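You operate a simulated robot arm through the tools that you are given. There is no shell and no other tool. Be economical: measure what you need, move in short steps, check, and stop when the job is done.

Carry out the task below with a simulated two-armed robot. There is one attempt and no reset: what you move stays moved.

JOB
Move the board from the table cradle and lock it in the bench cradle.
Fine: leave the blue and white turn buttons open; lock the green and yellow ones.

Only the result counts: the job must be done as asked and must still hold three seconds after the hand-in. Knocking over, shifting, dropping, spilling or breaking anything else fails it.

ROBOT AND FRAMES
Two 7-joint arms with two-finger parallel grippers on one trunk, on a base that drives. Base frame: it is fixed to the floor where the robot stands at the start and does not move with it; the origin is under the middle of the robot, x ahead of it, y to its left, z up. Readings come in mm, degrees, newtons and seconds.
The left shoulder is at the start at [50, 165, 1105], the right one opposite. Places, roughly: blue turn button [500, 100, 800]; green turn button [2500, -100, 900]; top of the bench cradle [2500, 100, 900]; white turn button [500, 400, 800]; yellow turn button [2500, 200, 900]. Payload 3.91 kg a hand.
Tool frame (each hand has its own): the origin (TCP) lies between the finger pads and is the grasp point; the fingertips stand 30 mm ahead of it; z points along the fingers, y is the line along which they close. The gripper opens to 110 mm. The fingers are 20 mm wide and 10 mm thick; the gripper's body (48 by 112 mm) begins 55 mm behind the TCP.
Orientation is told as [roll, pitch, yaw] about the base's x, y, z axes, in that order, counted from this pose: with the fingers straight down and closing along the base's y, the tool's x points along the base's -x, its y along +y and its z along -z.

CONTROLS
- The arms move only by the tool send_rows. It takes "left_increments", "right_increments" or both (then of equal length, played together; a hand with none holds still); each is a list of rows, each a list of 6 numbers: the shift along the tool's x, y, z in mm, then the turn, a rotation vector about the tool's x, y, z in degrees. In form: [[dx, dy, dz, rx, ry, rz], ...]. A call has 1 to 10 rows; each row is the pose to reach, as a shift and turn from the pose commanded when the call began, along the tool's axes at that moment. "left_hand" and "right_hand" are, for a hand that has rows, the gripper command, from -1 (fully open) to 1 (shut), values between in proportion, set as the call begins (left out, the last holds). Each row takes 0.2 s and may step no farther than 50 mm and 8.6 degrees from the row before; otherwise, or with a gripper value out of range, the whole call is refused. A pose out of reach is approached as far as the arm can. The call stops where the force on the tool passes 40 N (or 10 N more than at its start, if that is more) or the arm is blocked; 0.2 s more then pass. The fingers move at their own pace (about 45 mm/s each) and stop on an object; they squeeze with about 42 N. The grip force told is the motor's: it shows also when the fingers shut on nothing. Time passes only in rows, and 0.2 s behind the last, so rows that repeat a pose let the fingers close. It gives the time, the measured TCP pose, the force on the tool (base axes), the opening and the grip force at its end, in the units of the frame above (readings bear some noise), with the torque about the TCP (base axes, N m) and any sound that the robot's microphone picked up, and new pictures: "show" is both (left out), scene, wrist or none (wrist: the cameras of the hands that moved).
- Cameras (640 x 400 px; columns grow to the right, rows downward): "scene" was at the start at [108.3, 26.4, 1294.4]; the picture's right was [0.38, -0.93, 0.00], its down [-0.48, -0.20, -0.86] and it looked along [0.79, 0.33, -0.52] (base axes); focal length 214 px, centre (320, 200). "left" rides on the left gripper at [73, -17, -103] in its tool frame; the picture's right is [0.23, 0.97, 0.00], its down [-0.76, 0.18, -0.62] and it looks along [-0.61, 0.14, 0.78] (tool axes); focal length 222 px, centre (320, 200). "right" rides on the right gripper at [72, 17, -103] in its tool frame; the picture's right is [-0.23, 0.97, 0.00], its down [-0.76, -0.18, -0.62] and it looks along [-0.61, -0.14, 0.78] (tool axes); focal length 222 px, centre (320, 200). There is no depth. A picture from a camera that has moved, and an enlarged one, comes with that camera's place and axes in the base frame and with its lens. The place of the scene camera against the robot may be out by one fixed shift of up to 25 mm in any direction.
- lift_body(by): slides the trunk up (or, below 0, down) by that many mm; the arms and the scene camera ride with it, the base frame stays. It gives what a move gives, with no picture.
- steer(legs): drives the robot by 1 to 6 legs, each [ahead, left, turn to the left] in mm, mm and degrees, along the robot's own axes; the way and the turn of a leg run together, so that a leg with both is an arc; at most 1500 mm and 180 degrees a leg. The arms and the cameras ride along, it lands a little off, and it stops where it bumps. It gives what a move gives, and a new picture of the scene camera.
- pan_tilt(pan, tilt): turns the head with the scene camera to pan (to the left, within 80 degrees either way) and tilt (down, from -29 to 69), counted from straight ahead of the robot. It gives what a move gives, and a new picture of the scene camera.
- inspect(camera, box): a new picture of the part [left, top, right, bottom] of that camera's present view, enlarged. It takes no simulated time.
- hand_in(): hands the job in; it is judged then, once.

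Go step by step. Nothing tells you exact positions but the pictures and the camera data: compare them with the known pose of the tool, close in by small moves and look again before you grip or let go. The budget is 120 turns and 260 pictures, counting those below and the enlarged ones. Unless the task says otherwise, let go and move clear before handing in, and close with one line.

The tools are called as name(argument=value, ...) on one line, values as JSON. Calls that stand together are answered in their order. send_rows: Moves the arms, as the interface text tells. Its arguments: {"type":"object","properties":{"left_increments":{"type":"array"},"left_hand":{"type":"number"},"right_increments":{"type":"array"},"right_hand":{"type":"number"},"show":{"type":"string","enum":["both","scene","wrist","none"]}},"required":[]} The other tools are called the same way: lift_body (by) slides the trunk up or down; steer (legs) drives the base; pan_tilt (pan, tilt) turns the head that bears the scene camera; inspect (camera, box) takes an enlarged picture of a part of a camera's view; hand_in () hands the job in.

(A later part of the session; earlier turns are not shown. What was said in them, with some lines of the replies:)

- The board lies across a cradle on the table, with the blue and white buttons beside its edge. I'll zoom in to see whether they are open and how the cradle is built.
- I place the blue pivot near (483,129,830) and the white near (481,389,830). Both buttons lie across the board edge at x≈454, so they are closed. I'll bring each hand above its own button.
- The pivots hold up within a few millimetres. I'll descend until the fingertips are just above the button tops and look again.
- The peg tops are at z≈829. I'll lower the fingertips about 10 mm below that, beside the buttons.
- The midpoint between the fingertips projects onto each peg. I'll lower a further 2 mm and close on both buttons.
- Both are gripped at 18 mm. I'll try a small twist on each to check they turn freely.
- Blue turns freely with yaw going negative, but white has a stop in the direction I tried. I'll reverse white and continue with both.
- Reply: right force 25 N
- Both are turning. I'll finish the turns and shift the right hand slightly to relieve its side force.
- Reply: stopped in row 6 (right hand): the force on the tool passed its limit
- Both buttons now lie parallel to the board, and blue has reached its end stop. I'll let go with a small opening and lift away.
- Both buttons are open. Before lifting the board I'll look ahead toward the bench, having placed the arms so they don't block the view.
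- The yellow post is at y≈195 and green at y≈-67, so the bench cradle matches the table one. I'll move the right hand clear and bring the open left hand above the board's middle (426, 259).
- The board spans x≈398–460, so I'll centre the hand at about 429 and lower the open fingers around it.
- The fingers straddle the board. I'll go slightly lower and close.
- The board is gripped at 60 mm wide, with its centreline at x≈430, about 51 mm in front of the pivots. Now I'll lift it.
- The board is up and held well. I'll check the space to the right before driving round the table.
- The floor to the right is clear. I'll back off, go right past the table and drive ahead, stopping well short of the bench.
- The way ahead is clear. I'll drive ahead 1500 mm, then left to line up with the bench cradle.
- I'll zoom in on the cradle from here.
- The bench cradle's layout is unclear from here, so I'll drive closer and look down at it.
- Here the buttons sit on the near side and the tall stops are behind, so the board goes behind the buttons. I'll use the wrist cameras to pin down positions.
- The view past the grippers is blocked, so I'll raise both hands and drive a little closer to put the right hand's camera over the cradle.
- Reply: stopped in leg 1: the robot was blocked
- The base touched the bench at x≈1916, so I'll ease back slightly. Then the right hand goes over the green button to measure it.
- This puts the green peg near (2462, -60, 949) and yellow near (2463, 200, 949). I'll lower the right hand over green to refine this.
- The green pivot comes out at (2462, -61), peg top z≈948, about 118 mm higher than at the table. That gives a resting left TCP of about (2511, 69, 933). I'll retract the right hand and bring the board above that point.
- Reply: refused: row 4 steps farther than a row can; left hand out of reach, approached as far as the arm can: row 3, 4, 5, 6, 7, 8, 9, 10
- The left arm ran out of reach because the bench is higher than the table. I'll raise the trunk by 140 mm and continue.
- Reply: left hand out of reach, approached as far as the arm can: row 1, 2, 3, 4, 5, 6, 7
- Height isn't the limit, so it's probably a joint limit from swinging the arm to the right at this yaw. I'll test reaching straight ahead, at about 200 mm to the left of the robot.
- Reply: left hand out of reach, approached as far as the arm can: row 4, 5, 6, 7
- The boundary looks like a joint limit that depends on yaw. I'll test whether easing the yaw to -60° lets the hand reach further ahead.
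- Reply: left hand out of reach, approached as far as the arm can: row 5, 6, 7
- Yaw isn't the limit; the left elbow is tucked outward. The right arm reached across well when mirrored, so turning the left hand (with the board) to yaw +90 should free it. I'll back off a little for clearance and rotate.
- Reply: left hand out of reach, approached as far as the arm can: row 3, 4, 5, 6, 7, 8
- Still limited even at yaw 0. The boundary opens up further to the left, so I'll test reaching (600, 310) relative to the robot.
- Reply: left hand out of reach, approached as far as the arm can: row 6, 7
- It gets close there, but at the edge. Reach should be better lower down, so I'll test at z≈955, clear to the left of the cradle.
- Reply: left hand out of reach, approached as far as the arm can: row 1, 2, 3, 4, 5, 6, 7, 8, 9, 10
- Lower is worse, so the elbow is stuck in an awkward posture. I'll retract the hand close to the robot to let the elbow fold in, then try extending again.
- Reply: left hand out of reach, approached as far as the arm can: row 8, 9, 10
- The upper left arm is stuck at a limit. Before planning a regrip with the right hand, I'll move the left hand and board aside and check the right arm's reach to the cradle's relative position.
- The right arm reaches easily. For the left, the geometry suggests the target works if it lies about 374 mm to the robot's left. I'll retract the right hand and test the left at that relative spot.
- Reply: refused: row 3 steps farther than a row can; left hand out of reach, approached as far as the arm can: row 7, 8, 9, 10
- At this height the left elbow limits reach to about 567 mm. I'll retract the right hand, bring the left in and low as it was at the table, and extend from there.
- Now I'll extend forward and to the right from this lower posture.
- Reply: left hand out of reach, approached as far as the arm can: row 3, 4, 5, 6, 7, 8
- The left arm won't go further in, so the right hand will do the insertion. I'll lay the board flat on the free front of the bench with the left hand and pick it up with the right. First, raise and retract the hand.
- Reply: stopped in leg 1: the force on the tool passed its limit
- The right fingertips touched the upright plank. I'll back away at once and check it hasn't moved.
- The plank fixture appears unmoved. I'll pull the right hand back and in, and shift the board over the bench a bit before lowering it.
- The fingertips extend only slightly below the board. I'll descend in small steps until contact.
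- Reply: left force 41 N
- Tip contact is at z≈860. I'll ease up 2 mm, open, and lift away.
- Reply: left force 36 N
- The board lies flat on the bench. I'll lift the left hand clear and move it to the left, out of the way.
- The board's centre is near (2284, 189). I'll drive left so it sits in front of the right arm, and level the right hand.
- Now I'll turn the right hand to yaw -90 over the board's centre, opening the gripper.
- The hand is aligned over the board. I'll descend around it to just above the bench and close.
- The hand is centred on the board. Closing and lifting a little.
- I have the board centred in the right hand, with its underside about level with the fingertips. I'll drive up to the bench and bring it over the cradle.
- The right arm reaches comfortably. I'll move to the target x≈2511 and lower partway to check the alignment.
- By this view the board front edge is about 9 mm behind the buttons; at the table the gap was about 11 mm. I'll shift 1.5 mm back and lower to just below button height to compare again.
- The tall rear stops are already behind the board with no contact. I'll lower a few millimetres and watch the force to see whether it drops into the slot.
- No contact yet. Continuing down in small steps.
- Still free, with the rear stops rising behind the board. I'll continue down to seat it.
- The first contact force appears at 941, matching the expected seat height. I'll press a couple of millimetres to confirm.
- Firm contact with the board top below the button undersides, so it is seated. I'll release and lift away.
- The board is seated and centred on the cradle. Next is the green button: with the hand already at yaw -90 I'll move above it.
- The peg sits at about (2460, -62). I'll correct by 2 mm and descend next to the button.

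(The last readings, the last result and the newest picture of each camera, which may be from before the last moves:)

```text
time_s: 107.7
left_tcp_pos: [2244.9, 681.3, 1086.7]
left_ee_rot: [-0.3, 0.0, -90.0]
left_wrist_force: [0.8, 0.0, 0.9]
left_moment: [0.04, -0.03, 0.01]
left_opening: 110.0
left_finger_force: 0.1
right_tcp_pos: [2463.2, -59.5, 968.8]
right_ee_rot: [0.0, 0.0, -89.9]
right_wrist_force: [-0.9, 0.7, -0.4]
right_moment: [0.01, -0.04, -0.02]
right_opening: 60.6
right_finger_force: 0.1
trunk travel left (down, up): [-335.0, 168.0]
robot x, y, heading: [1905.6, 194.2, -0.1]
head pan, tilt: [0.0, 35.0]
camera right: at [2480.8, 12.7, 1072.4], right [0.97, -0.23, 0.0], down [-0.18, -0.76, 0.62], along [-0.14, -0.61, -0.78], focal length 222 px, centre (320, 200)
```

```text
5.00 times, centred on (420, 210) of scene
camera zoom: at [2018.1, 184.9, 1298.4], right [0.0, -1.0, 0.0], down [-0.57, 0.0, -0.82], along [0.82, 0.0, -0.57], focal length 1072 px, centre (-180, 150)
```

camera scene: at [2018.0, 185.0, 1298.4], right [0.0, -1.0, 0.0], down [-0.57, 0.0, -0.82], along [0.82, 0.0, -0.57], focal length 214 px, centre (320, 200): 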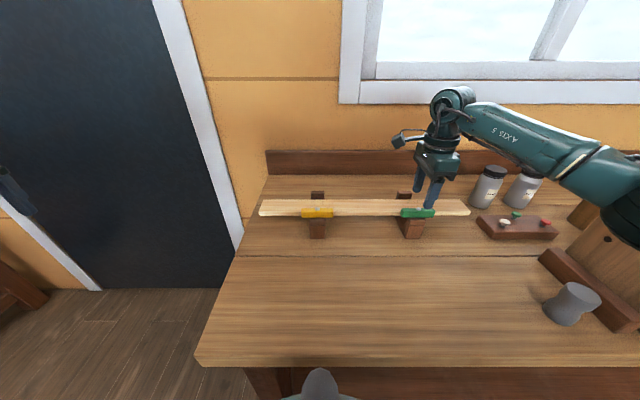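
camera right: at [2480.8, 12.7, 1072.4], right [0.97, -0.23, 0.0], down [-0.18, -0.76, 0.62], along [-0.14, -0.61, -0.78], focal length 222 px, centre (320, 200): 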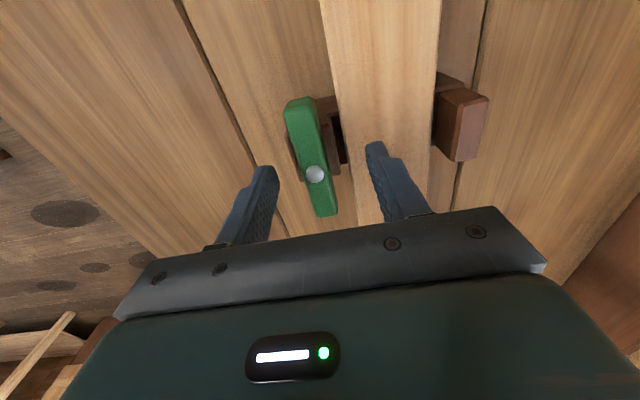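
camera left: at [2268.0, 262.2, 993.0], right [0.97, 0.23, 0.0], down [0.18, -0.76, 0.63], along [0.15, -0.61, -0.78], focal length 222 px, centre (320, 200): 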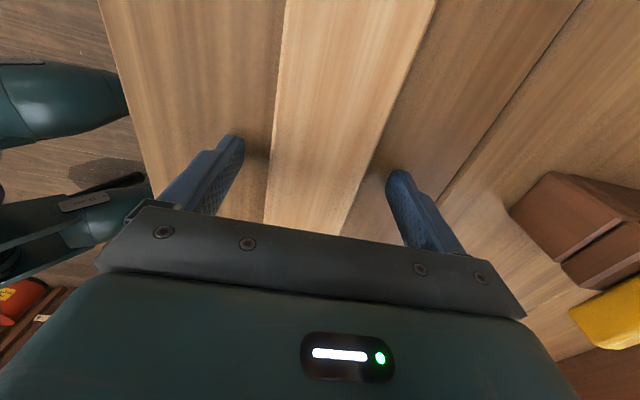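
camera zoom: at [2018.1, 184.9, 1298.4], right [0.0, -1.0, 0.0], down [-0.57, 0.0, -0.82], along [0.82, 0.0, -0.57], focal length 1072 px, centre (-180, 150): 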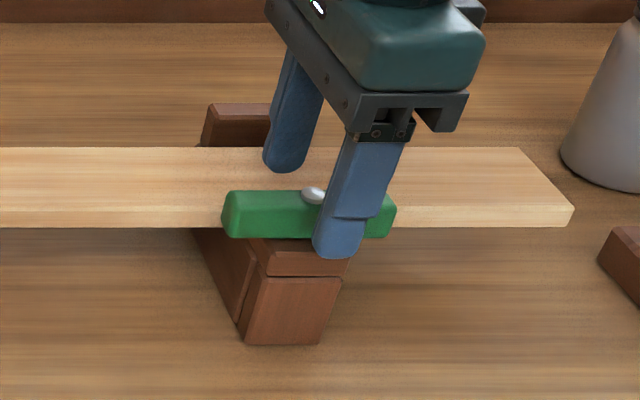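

The peg reads at (2460, -62.5). I'll make a final small correction and grip the button.

send_rows(right_increments=[[-2, -2, 4, 0, 0, 0], [-2, -2, 4, 0, 0, 0], [-2, -2, 4, 0, 0, 0], [-2, -2, 4, 0, 0, 0], [-2, -2, 4, 0, 0, 0]], right_hand=1, show="wrist")

```text
time_s: 108.9
left_tcp_pos: [2245.7, 680.4, 1086.3]
left_ee_rot: [-0.3, -0.1, -90.0]
left_wrist_force: [0.1, -0.6, 0.6]
left_moment: [-0.03, 0.02, -0.01]
left_opening: 110.0
left_finger_force: 0.0
right_tcp_pos: [2459.6, -62.2, 965.1]
right_ee_rot: [-0.1, -0.1, -89.8]
right_wrist_force: [-7.2, 0.3, -3.1]
right_moment: [0.1, 0.07, 0.01]
right_opening: 17.8
right_finger_force: 44.9
trunk travel left (down, up): [-335.0, 168.0]
robot x, y, heading: [1904.2, 192.1, 0.1]
head pan, tilt: [0.0, 35.0]
camera right: at [2477.3, 10.5, 1068.5], right [0.97, -0.23, 0.0], down [-0.18, -0.76, 0.62], along [-0.14, -0.61, -0.78], focal length 222 px, centre (320, 200)
```

right: 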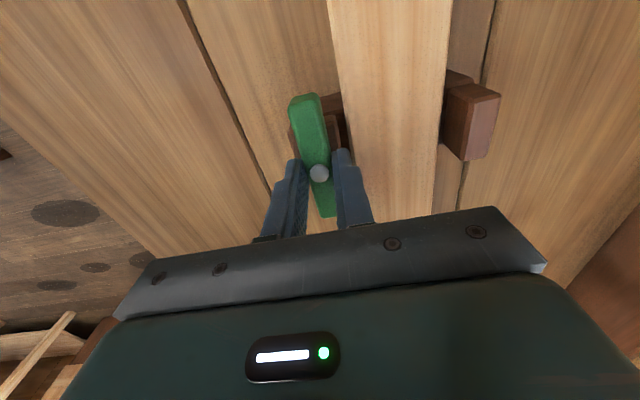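

Gripped. I'll try the first degrees of the turn toward yaw 0.

send_rows(right_increments=[[0, -0.7, 0, 0, 0, -4], [0, -0.7, 0, 0, 0, -8], [0, -0.7, 0, 0, 0, -12], [0, -0.7, 0, 0, 0, -16]], show="wrist")

```text
time_s: 109.9
left_tcp_pos: [2247.5, 680.5, 1087.3]
left_ee_rot: [-0.5, 0.0, -89.9]
left_wrist_force: [0.2, -0.6, 0.5]
left_moment: [-0.01, -0.02, 0.02]
left_opening: 110.0
left_finger_force: 0.2
right_tcp_pos: [2459.7, -61.5, 964.7]
right_ee_rot: [0.1, 0.0, -73.9]
right_wrist_force: [6.7, 0.0, -7.7]
right_moment: [-0.09, -0.42, -0.03]
right_opening: 17.9
right_finger_force: 45.3
trunk travel left (down, up): [-335.0, 168.0]
robot x, y, heading: [1905.9, 193.7, 0.0]
head pan, tilt: [0.0, 35.0]
camera right: at [2456.8, 12.4, 1068.5], right [1.0, 0.05, 0.0], down [0.04, -0.78, 0.62], along [0.03, -0.62, -0.78], focal length 222 px, centre (320, 200)
```

right: 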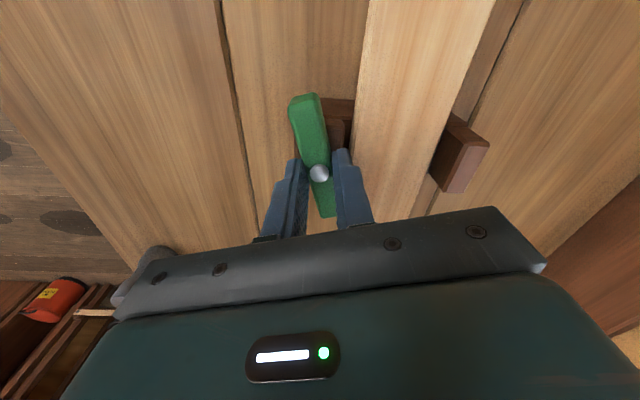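

It turns freely. Continuing toward 90°.

send_rows(right_increments=[[0, 0, 0, 0, 0, -7], [0, 0, 0, 0, 0, -14], [0, 0, 0, 0, 0, -21], [0, 0, 0, 0, 0, -28], [0, 0, 0, 0, 0, -35], [0, 0, 0, 0, 0, -42]], show="wrist")

```text
time_s: 111.3
left_tcp_pos: [2247.2, 682.2, 1086.0]
left_ee_rot: [-0.5, 0.1, -89.9]
left_wrist_force: [0.1, 0.4, 0.1]
left_moment: [-0.02, -0.01, -0.02]
left_opening: 110.0
left_finger_force: 0.1
right_tcp_pos: [2460.1, -60.9, 964.9]
right_ee_rot: [0.2, -0.1, -31.9]
right_wrist_force: [18.0, 0.5, -7.6]
right_moment: [-0.61, -0.93, -0.04]
right_opening: 17.5
right_finger_force: 45.2
trunk travel left (down, up): [-335.0, 168.0]
robot x, y, heading: [1903.7, 192.8, 0.0]
head pan, tilt: [0.0, 35.0]
camera right: at [2408.9, -8.9, 1068.6], right [0.71, 0.71, 0.0], down [0.55, -0.55, 0.62], along [0.44, -0.44, -0.78], focal length 222 px, centre (320, 200)
```

right: 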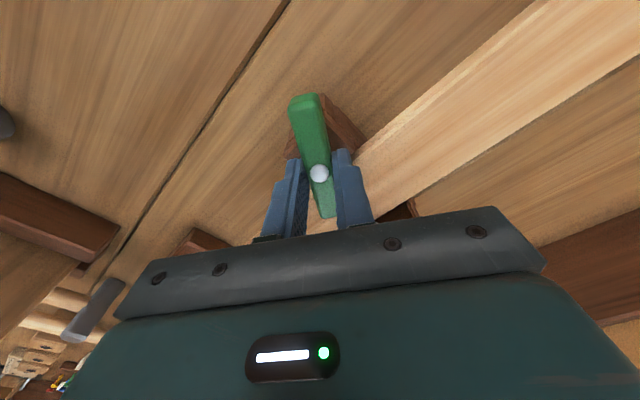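

A small side force is building, so I'll shift 1 mm with it and finish the turn.

send_rows(right_increments=[[-1.0, 0.6, 0, 0, 0, -5], [-1.0, 0.6, 0, 0, 0, -11], [-1.0, 0.6, 0, 0, 0, -17], [-1.0, 0.6, 0, 0, 0, -23], [-1.0, 0.6, 0, 0, 0, -28], [-1.0, 0.6, 0, 0, 0, -31.5]], show="both")

inspect(camera="scene", box=[370, 160, 470, 250])

```text
time_s: 112.7
left_tcp_pos: [2246.5, 682.3, 1085.9]
left_ee_rot: [-0.5, -0.1, -89.9]
left_wrist_force: [-1.1, -0.6, -0.6]
left_moment: [-0.01, 0.0, 0.01]
left_opening: 110.1
left_finger_force: 0.1
right_tcp_pos: [2460.9, -61.3, 964.9]
right_ee_rot: [0.1, 0.1, -0.3]
right_wrist_force: [12.6, 2.8, -7.7]
right_moment: [-0.13, -0.93, -0.01]
right_opening: 17.7
right_finger_force: 45.4
trunk travel left (down, up): [-335.0, 168.0]
robot x, y, heading: [1904.0, 194.0, 0.2]
head pan, tilt: [0.0, 35.0]
camera scene: at [2020.0, 185.0, 1298.1], right [0.0, -1.0, 0.0], down [-0.58, 0.0, -0.82], along [0.82, 0.0, -0.58], focal length 214 px, centre (320, 200)
camera right: at [2389.7, -43.4, 1068.7], right [0.23, 0.97, 0.0], down [0.76, -0.18, 0.62], along [0.6, -0.14, -0.78], focal length 222 px, centre (320, 200)
```

scene: 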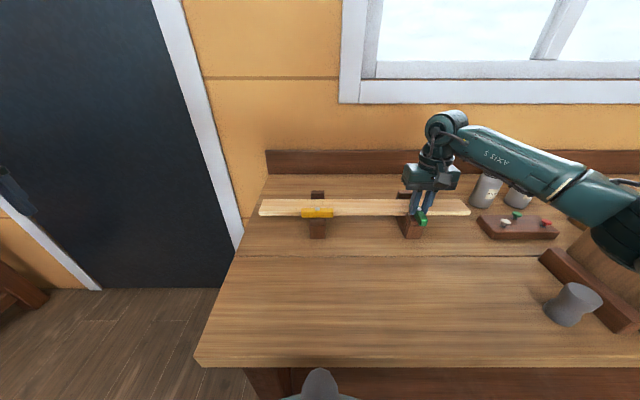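
right: 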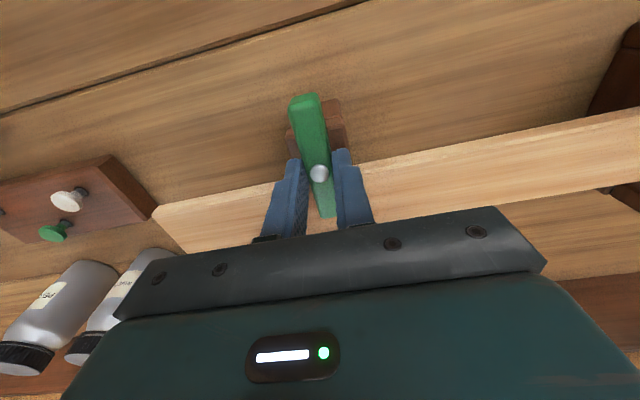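

```text
4.44 times, centred on (420, 205) of scene
camera zoom: at [2020.0, 185.0, 1298.1], right [0.0, -1.0, 0.0], down [-0.58, 0.0, -0.82], along [0.82, 0.0, -0.58], focal length 953 px, centre (-124, 178)
```

zoom: 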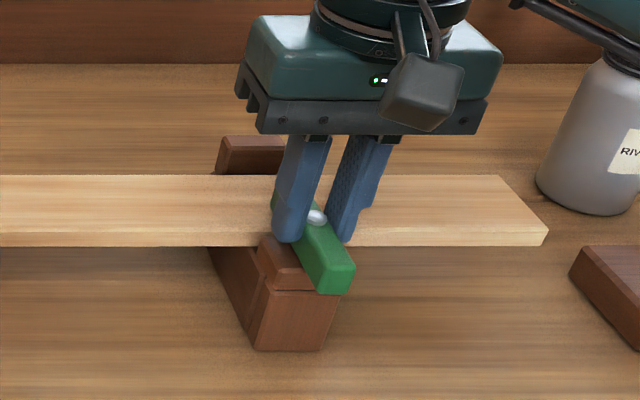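

Green is locked across the board. I'll release, lift, and head toward yellow while turning back to yaw -90.

send_rows(right_increments=[[0, 0, 0, 0, 0, 0], [0, 0, 0, 0, 0, 0], [0, 0, -25, 0, 0, 0], [0, 0, -65, 0, 0, 0], [0, 40, -80, 0, 0, 8.5], [0, 85, -80, 0, 0, 17], [0, 130, -80, 0, 0, 25.5], [0, 175, -80, 0, 0, 34], [0, 220, -80, 0, 0, 42.5], [0, 258, -80, 0, 0, 51]], right_hand=0.2, show="none")

send_rows(right_increments=[[0, 0, 0, 0, 0, 8], [0, 0, 0, 0, 0, 16], [0, 0, 0, 0, 0, 24], [0, 0, 0, 0, 0, 32], [0, 0, 0, 0, 0, 38.8], [0, 0, 20, 0, 0, 38.8], [0, 0, 35, 0, 0, 38.8], [0, 0, 35, 0, 0, 38.8]], right_hand=-0.1, show="both")

inspect(camera="scene", box=[250, 160, 490, 260])

```text
time_s: 114.9
left_tcp_pos: [2244.9, 681.0, 1087.2]
left_ee_rot: [-0.4, -0.1, -90.0]
left_wrist_force: [0.1, 0.3, 0.1]
left_moment: [-0.01, -0.04, 0.02]
left_opening: 110.0
left_finger_force: 0.0
right_tcp_pos: [2460.0, 200.8, 1046.5]
right_ee_rot: [0.0, 0.0, -51.6]
right_wrist_force: [0.1, 0.1, -0.4]
right_moment: [-0.02, 0.0, 0.0]
right_opening: 43.8
right_finger_force: 0.0
trunk travel left (down, up): [-335.0, 168.0]
robot x, y, heading: [1907.5, 193.3, -0.2]
head pan, tilt: [0.0, 35.0]
```

```text
time_s: 116.7
left_tcp_pos: [2245.3, 682.3, 1086.4]
left_ee_rot: [-0.4, 0.0, -90.0]
left_wrist_force: [0.2, -0.4, -0.3]
left_moment: [-0.02, -0.02, 0.0]
left_opening: 109.8
left_finger_force: 0.0
right_tcp_pos: [2461.1, 197.2, 1012.1]
right_ee_rot: [0.0, -0.1, -90.3]
right_wrist_force: [0.0, -0.5, 0.1]
right_moment: [0.0, 0.01, -0.04]
right_opening: 60.6
right_finger_force: 0.1
trunk travel left (down, up): [-335.0, 168.0]
robot x, y, heading: [1904.7, 193.0, -0.2]
head pan, tilt: [0.0, 35.0]
camera scene: at [2018.1, 184.9, 1298.4], right [0.0, -1.0, 0.0], down [-0.57, 0.0, -0.82], along [0.82, 0.0, -0.57], focal length 214 px, centre (320, 200)
camera right: at [2479.6, 269.1, 1114.1], right [0.97, -0.23, 0.0], down [-0.18, -0.76, 0.62], along [-0.14, -0.61, -0.78], focal length 222 px, centre (320, 200)
```

scene: 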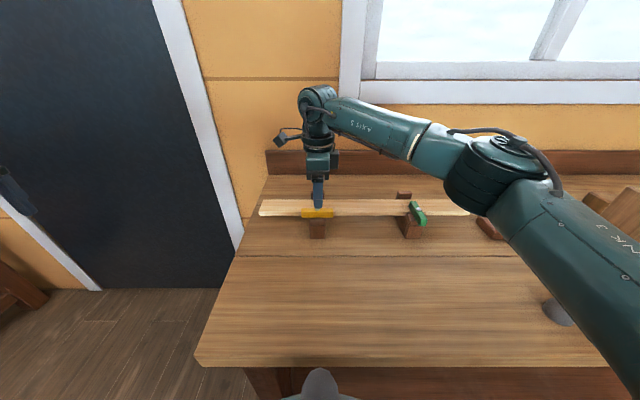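
right: 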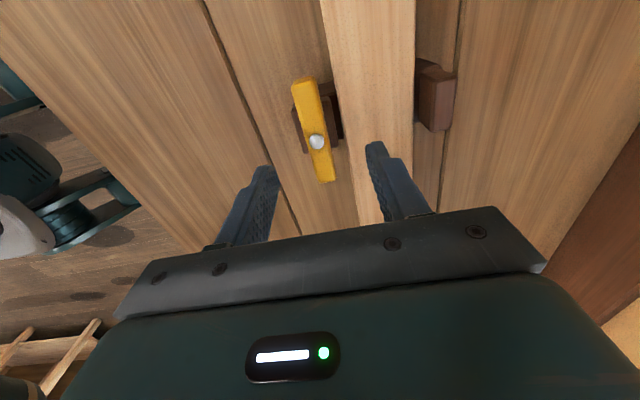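

```text
2.67 times, centred on (370, 210) of scene
camera zoom: at [2018.1, 184.9, 1298.4], right [0.0, -1.0, 0.0], down [-0.57, 0.0, -0.82], along [0.82, 0.0, -0.57], focal length 572 px, centre (187, 173)
```

zoom: 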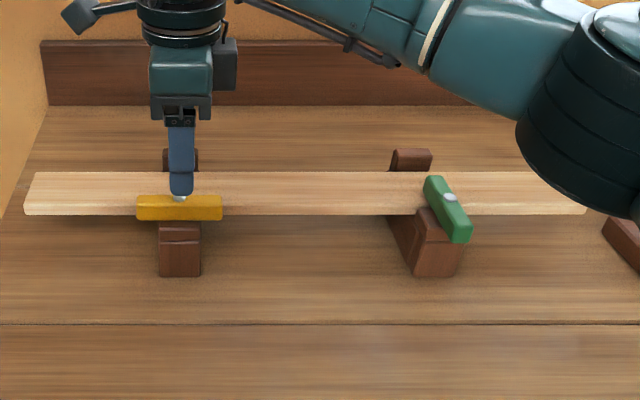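

Green looks properly across. The yellow peg is at (2461, 198), right under the hand, so I'll descend to grip height.

send_rows(right_increments=[[0.5, 0, 20, 0, 0, 0], [0.5, 0, 40, 0, 0, 0], [0.5, 0, 47, 0, 0, 0], [0.5, 0, 47, 0, 0, 0]], show="wrist")

```text
time_s: 117.7
left_tcp_pos: [2244.9, 681.4, 1087.5]
left_ee_rot: [-0.3, -0.1, -90.0]
left_wrist_force: [-0.2, 0.7, 0.4]
left_moment: [-0.01, 0.01, 0.02]
left_opening: 109.9
left_finger_force: 0.0
right_tcp_pos: [2461.1, 198.2, 963.5]
right_ee_rot: [-0.1, 0.1, -90.2]
right_wrist_force: [0.1, 0.1, 0.0]
right_moment: [-0.02, 0.0, 0.01]
right_opening: 60.7
right_finger_force: 0.1
trunk travel left (down, up): [-335.0, 168.0]
robot x, y, heading: [1902.1, 193.0, -0.1]
head pan, tilt: [0.0, 35.0]
camera right: at [2480.2, 270.0, 1067.4], right [0.97, -0.23, 0.0], down [-0.18, -0.76, 0.62], along [-0.14, -0.61, -0.78], focal length 222 px, centre (320, 200)
```

right: 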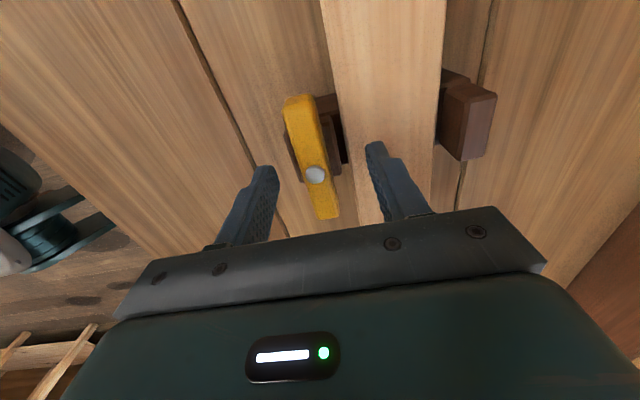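

A 2–3 mm correction, then close.

send_rows(right_increments=[[-1, -2.5, -1, 0, 0, 0], [-1, -2.5, -1, 0, 0, 0], [-1, -2.5, -1, 0, 0, 0], [-1, -2.5, -1, 0, 0, 0], [-1, -2.5, -1, 0, 0, 0]], right_hand=1, show="none")

send_rows(right_increments=[[0, 0, 0, 0, 0, -5], [0, 0, 0, 0, 0, -10], [0, 0, 0, 0, 0, -16], [0, 0, 0, 0, 0, -22], [0, 0, 0, 0, 0, -28], [0, 0, 0, 0, 0, -34]], show="wrist")

```text
time_s: 118.9
left_tcp_pos: [2245.2, 681.2, 1087.7]
left_ee_rot: [-0.4, 0.1, -90.1]
left_wrist_force: [-0.5, -0.6, -0.3]
left_moment: [-0.02, -0.01, 0.0]
left_opening: 110.1
left_finger_force: 0.0
right_tcp_pos: [2458.4, 197.1, 965.3]
right_ee_rot: [0.1, 0.0, -90.2]
right_wrist_force: [-0.8, 0.5, -2.4]
right_moment: [0.0, -0.17, 0.22]
right_opening: 17.6
right_finger_force: 44.6
trunk travel left (down, up): [-335.0, 168.0]
robot x, y, heading: [1906.9, 191.7, 0.0]
head pan, tilt: [0.0, 35.0]
```

```text
time_s: 120.3
left_tcp_pos: [2246.2, 683.1, 1086.1]
left_ee_rot: [-0.4, -0.1, -89.9]
left_wrist_force: [1.0, -0.1, -0.2]
left_moment: [0.01, 0.01, 0.0]
left_opening: 109.9
left_finger_force: 0.1
right_tcp_pos: [2460.4, 196.7, 964.8]
right_ee_rot: [0.3, 0.0, -56.3]
right_wrist_force: [16.3, 7.8, 7.2]
right_moment: [0.05, -0.17, -0.06]
right_opening: 17.9
right_finger_force: 44.8
trunk travel left (down, up): [-335.0, 168.0]
robot x, y, heading: [1903.0, 192.0, 0.1]
head pan, tilt: [0.0, 35.0]
camera right: at [2435.3, 266.3, 1068.7], right [0.94, 0.35, 0.0], down [0.27, -0.73, 0.62], along [0.22, -0.58, -0.78], focal length 222 px, centre (320, 200)
```

right: 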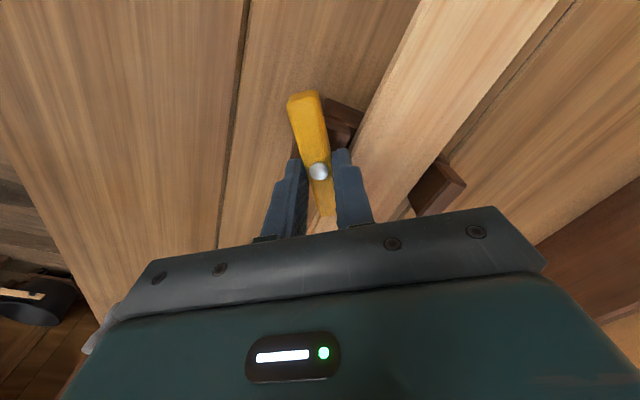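

Turning well. I'll shift 1 mm along the side force and finish the turn.

send_rows(right_increments=[[-0.2, 1.2, 0, 0, 0, -7], [-0.2, 1.2, 0, 0, 0, -14], [-0.2, 1.2, 0, 0, 0, -21], [-0.2, 1.2, 0, 0, 0, -28], [-0.2, 1.2, 0, 0, 0, -35], [-0.2, 1.2, 0, 0, 0, -42], [-0.2, 1.2, 0, 0, 0, -49], [-0.2, 1.2, 0, 0, 0, -55.5]], show="wrist")

inspect(camera="scene", box=[250, 160, 490, 260])

```text
time_s: 122.1
left_tcp_pos: [2247.0, 683.1, 1086.1]
left_ee_rot: [-0.4, -0.1, -90.0]
left_wrist_force: [0.5, -0.6, -0.6]
left_moment: [0.01, 0.0, 0.03]
left_opening: 110.1
left_finger_force: 0.1
right_tcp_pos: [2462.0, 198.4, 965.5]
right_ee_rot: [0.3, -0.3, -0.7]
right_wrist_force: [29.0, 16.6, 16.5]
right_moment: [0.14, 0.22, -0.04]
right_opening: 17.5
right_finger_force: 45.0
trunk travel left (down, up): [-335.0, 168.0]
robot x, y, heading: [1904.6, 191.5, 0.2]
head pan, tilt: [0.0, 35.0]
camera right: at [2390.2, 216.5, 1068.2], right [0.24, 0.97, 0.01], down [0.76, -0.19, 0.63], along [0.61, -0.14, -0.78], focal length 222 px, centre (320, 200)
```

right: 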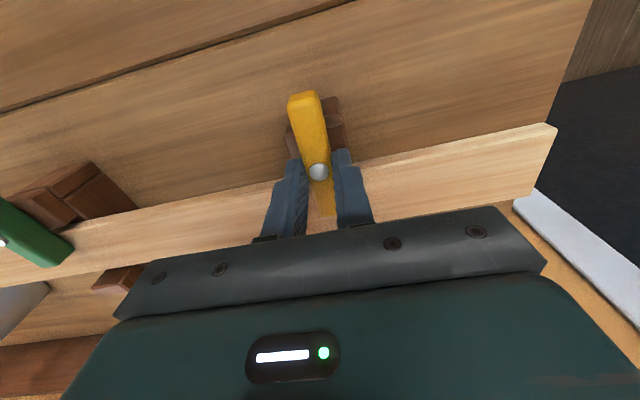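

```text
2.67 times, centred on (370, 210) of scene
camera zoom: at [2019.8, 186.8, 1298.2], right [0.0, -1.0, 0.0], down [-0.57, 0.0, -0.82], along [0.82, 0.0, -0.57], focal length 572 px, centre (187, 173)
```

zoom: 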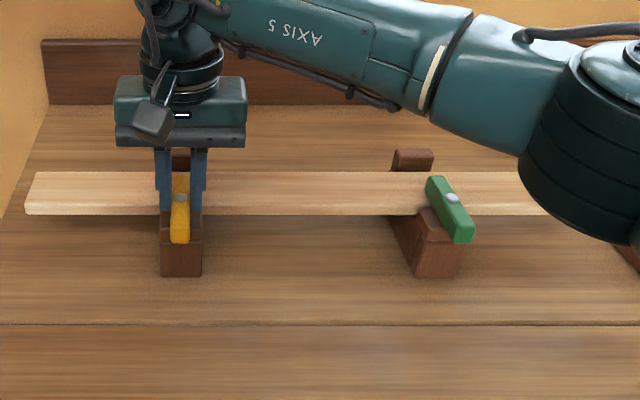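

Yellow is across the board as well. I'll release and lift straight up.

send_rows(right_increments=[[0, 0, 0, 0, 0, 0], [0, 0, 0, 0, 0, 0], [0, 0, -10, 0, 0, 0], [0, 0, -40, 0, 0, 0], [0, 0, -80, 0, 0, 0], [25, 0, -120, 0, 0, 0], [65, 0, -130, 0, 0, 0], [110, 0, -130, 0, 0, 0], [150, 0, -130, 0, 0, 0]], right_hand=0.2, show="both")

inspect(camera="scene", box=[240, 160, 500, 260])

```text
time_s: 124.1
left_tcp_pos: [2245.1, 681.8, 1086.2]
left_ee_rot: [-0.5, 0.0, -90.0]
left_wrist_force: [-0.6, -0.4, 0.2]
left_moment: [0.04, 0.02, -0.01]
left_opening: 110.0
left_finger_force: 0.0
right_tcp_pos: [2309.0, 199.6, 1096.8]
right_ee_rot: [0.0, 0.0, -0.8]
right_wrist_force: [-0.6, 0.3, -0.7]
right_moment: [-0.02, -0.01, 0.02]
right_opening: 43.9
right_finger_force: 0.0
trunk travel left (down, up): [-335.0, 168.0]
robot x, y, heading: [1905.6, 192.9, 0.1]
head pan, tilt: [0.0, 35.0]
camera scene: at [2017.8, 184.9, 1298.4], right [0.0, -1.0, 0.0], down [-0.57, 0.0, -0.82], along [0.82, 0.0, -0.57], focal length 214 px, centre (320, 200)
camera right: at [2238.9, 217.4, 1200.6], right [0.24, 0.97, 0.0], down [0.76, -0.19, 0.62], along [0.6, -0.15, -0.78], focal length 222 px, centre (320, 200)
```

scene: 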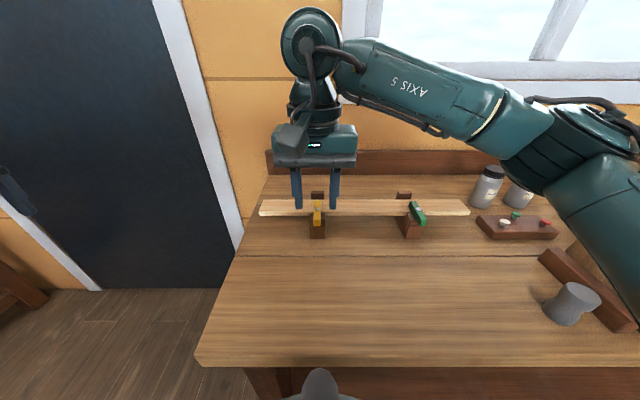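
right: 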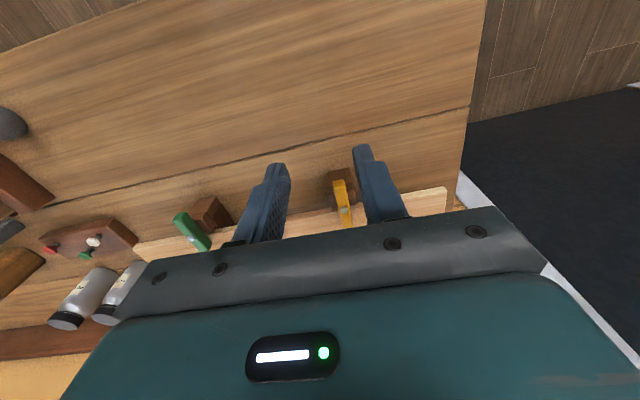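

```text
2.46 times, centred on (370, 210) of scene
camera zoom: at [2017.8, 184.9, 1298.4], right [0.0, -1.0, 0.0], down [-0.57, 0.0, -0.82], along [0.82, 0.0, -0.57], focal length 528 px, centre (197, 175)
```

zoom: 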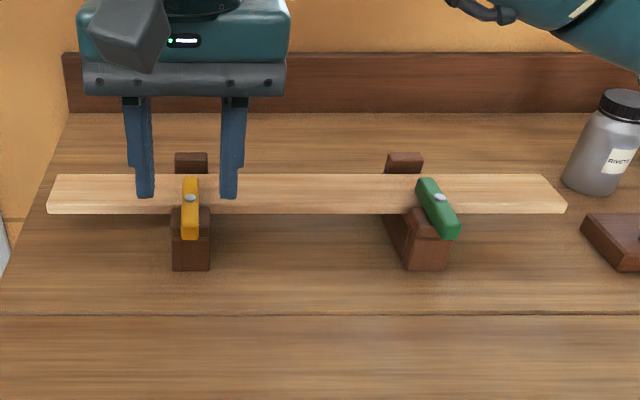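

The board is seated with both bench buttons turned across it, the table buttons are open, and both hands are clear. Handing in.

hand_in()

```text
The job is handed in.
```

The board is now in the bench cradle with the green and yellow buttons locked across it, and the blue and white buttons are open. While driving, the right hand bumped the upright plank on the bench; in the camera pictures it looked unmoved.
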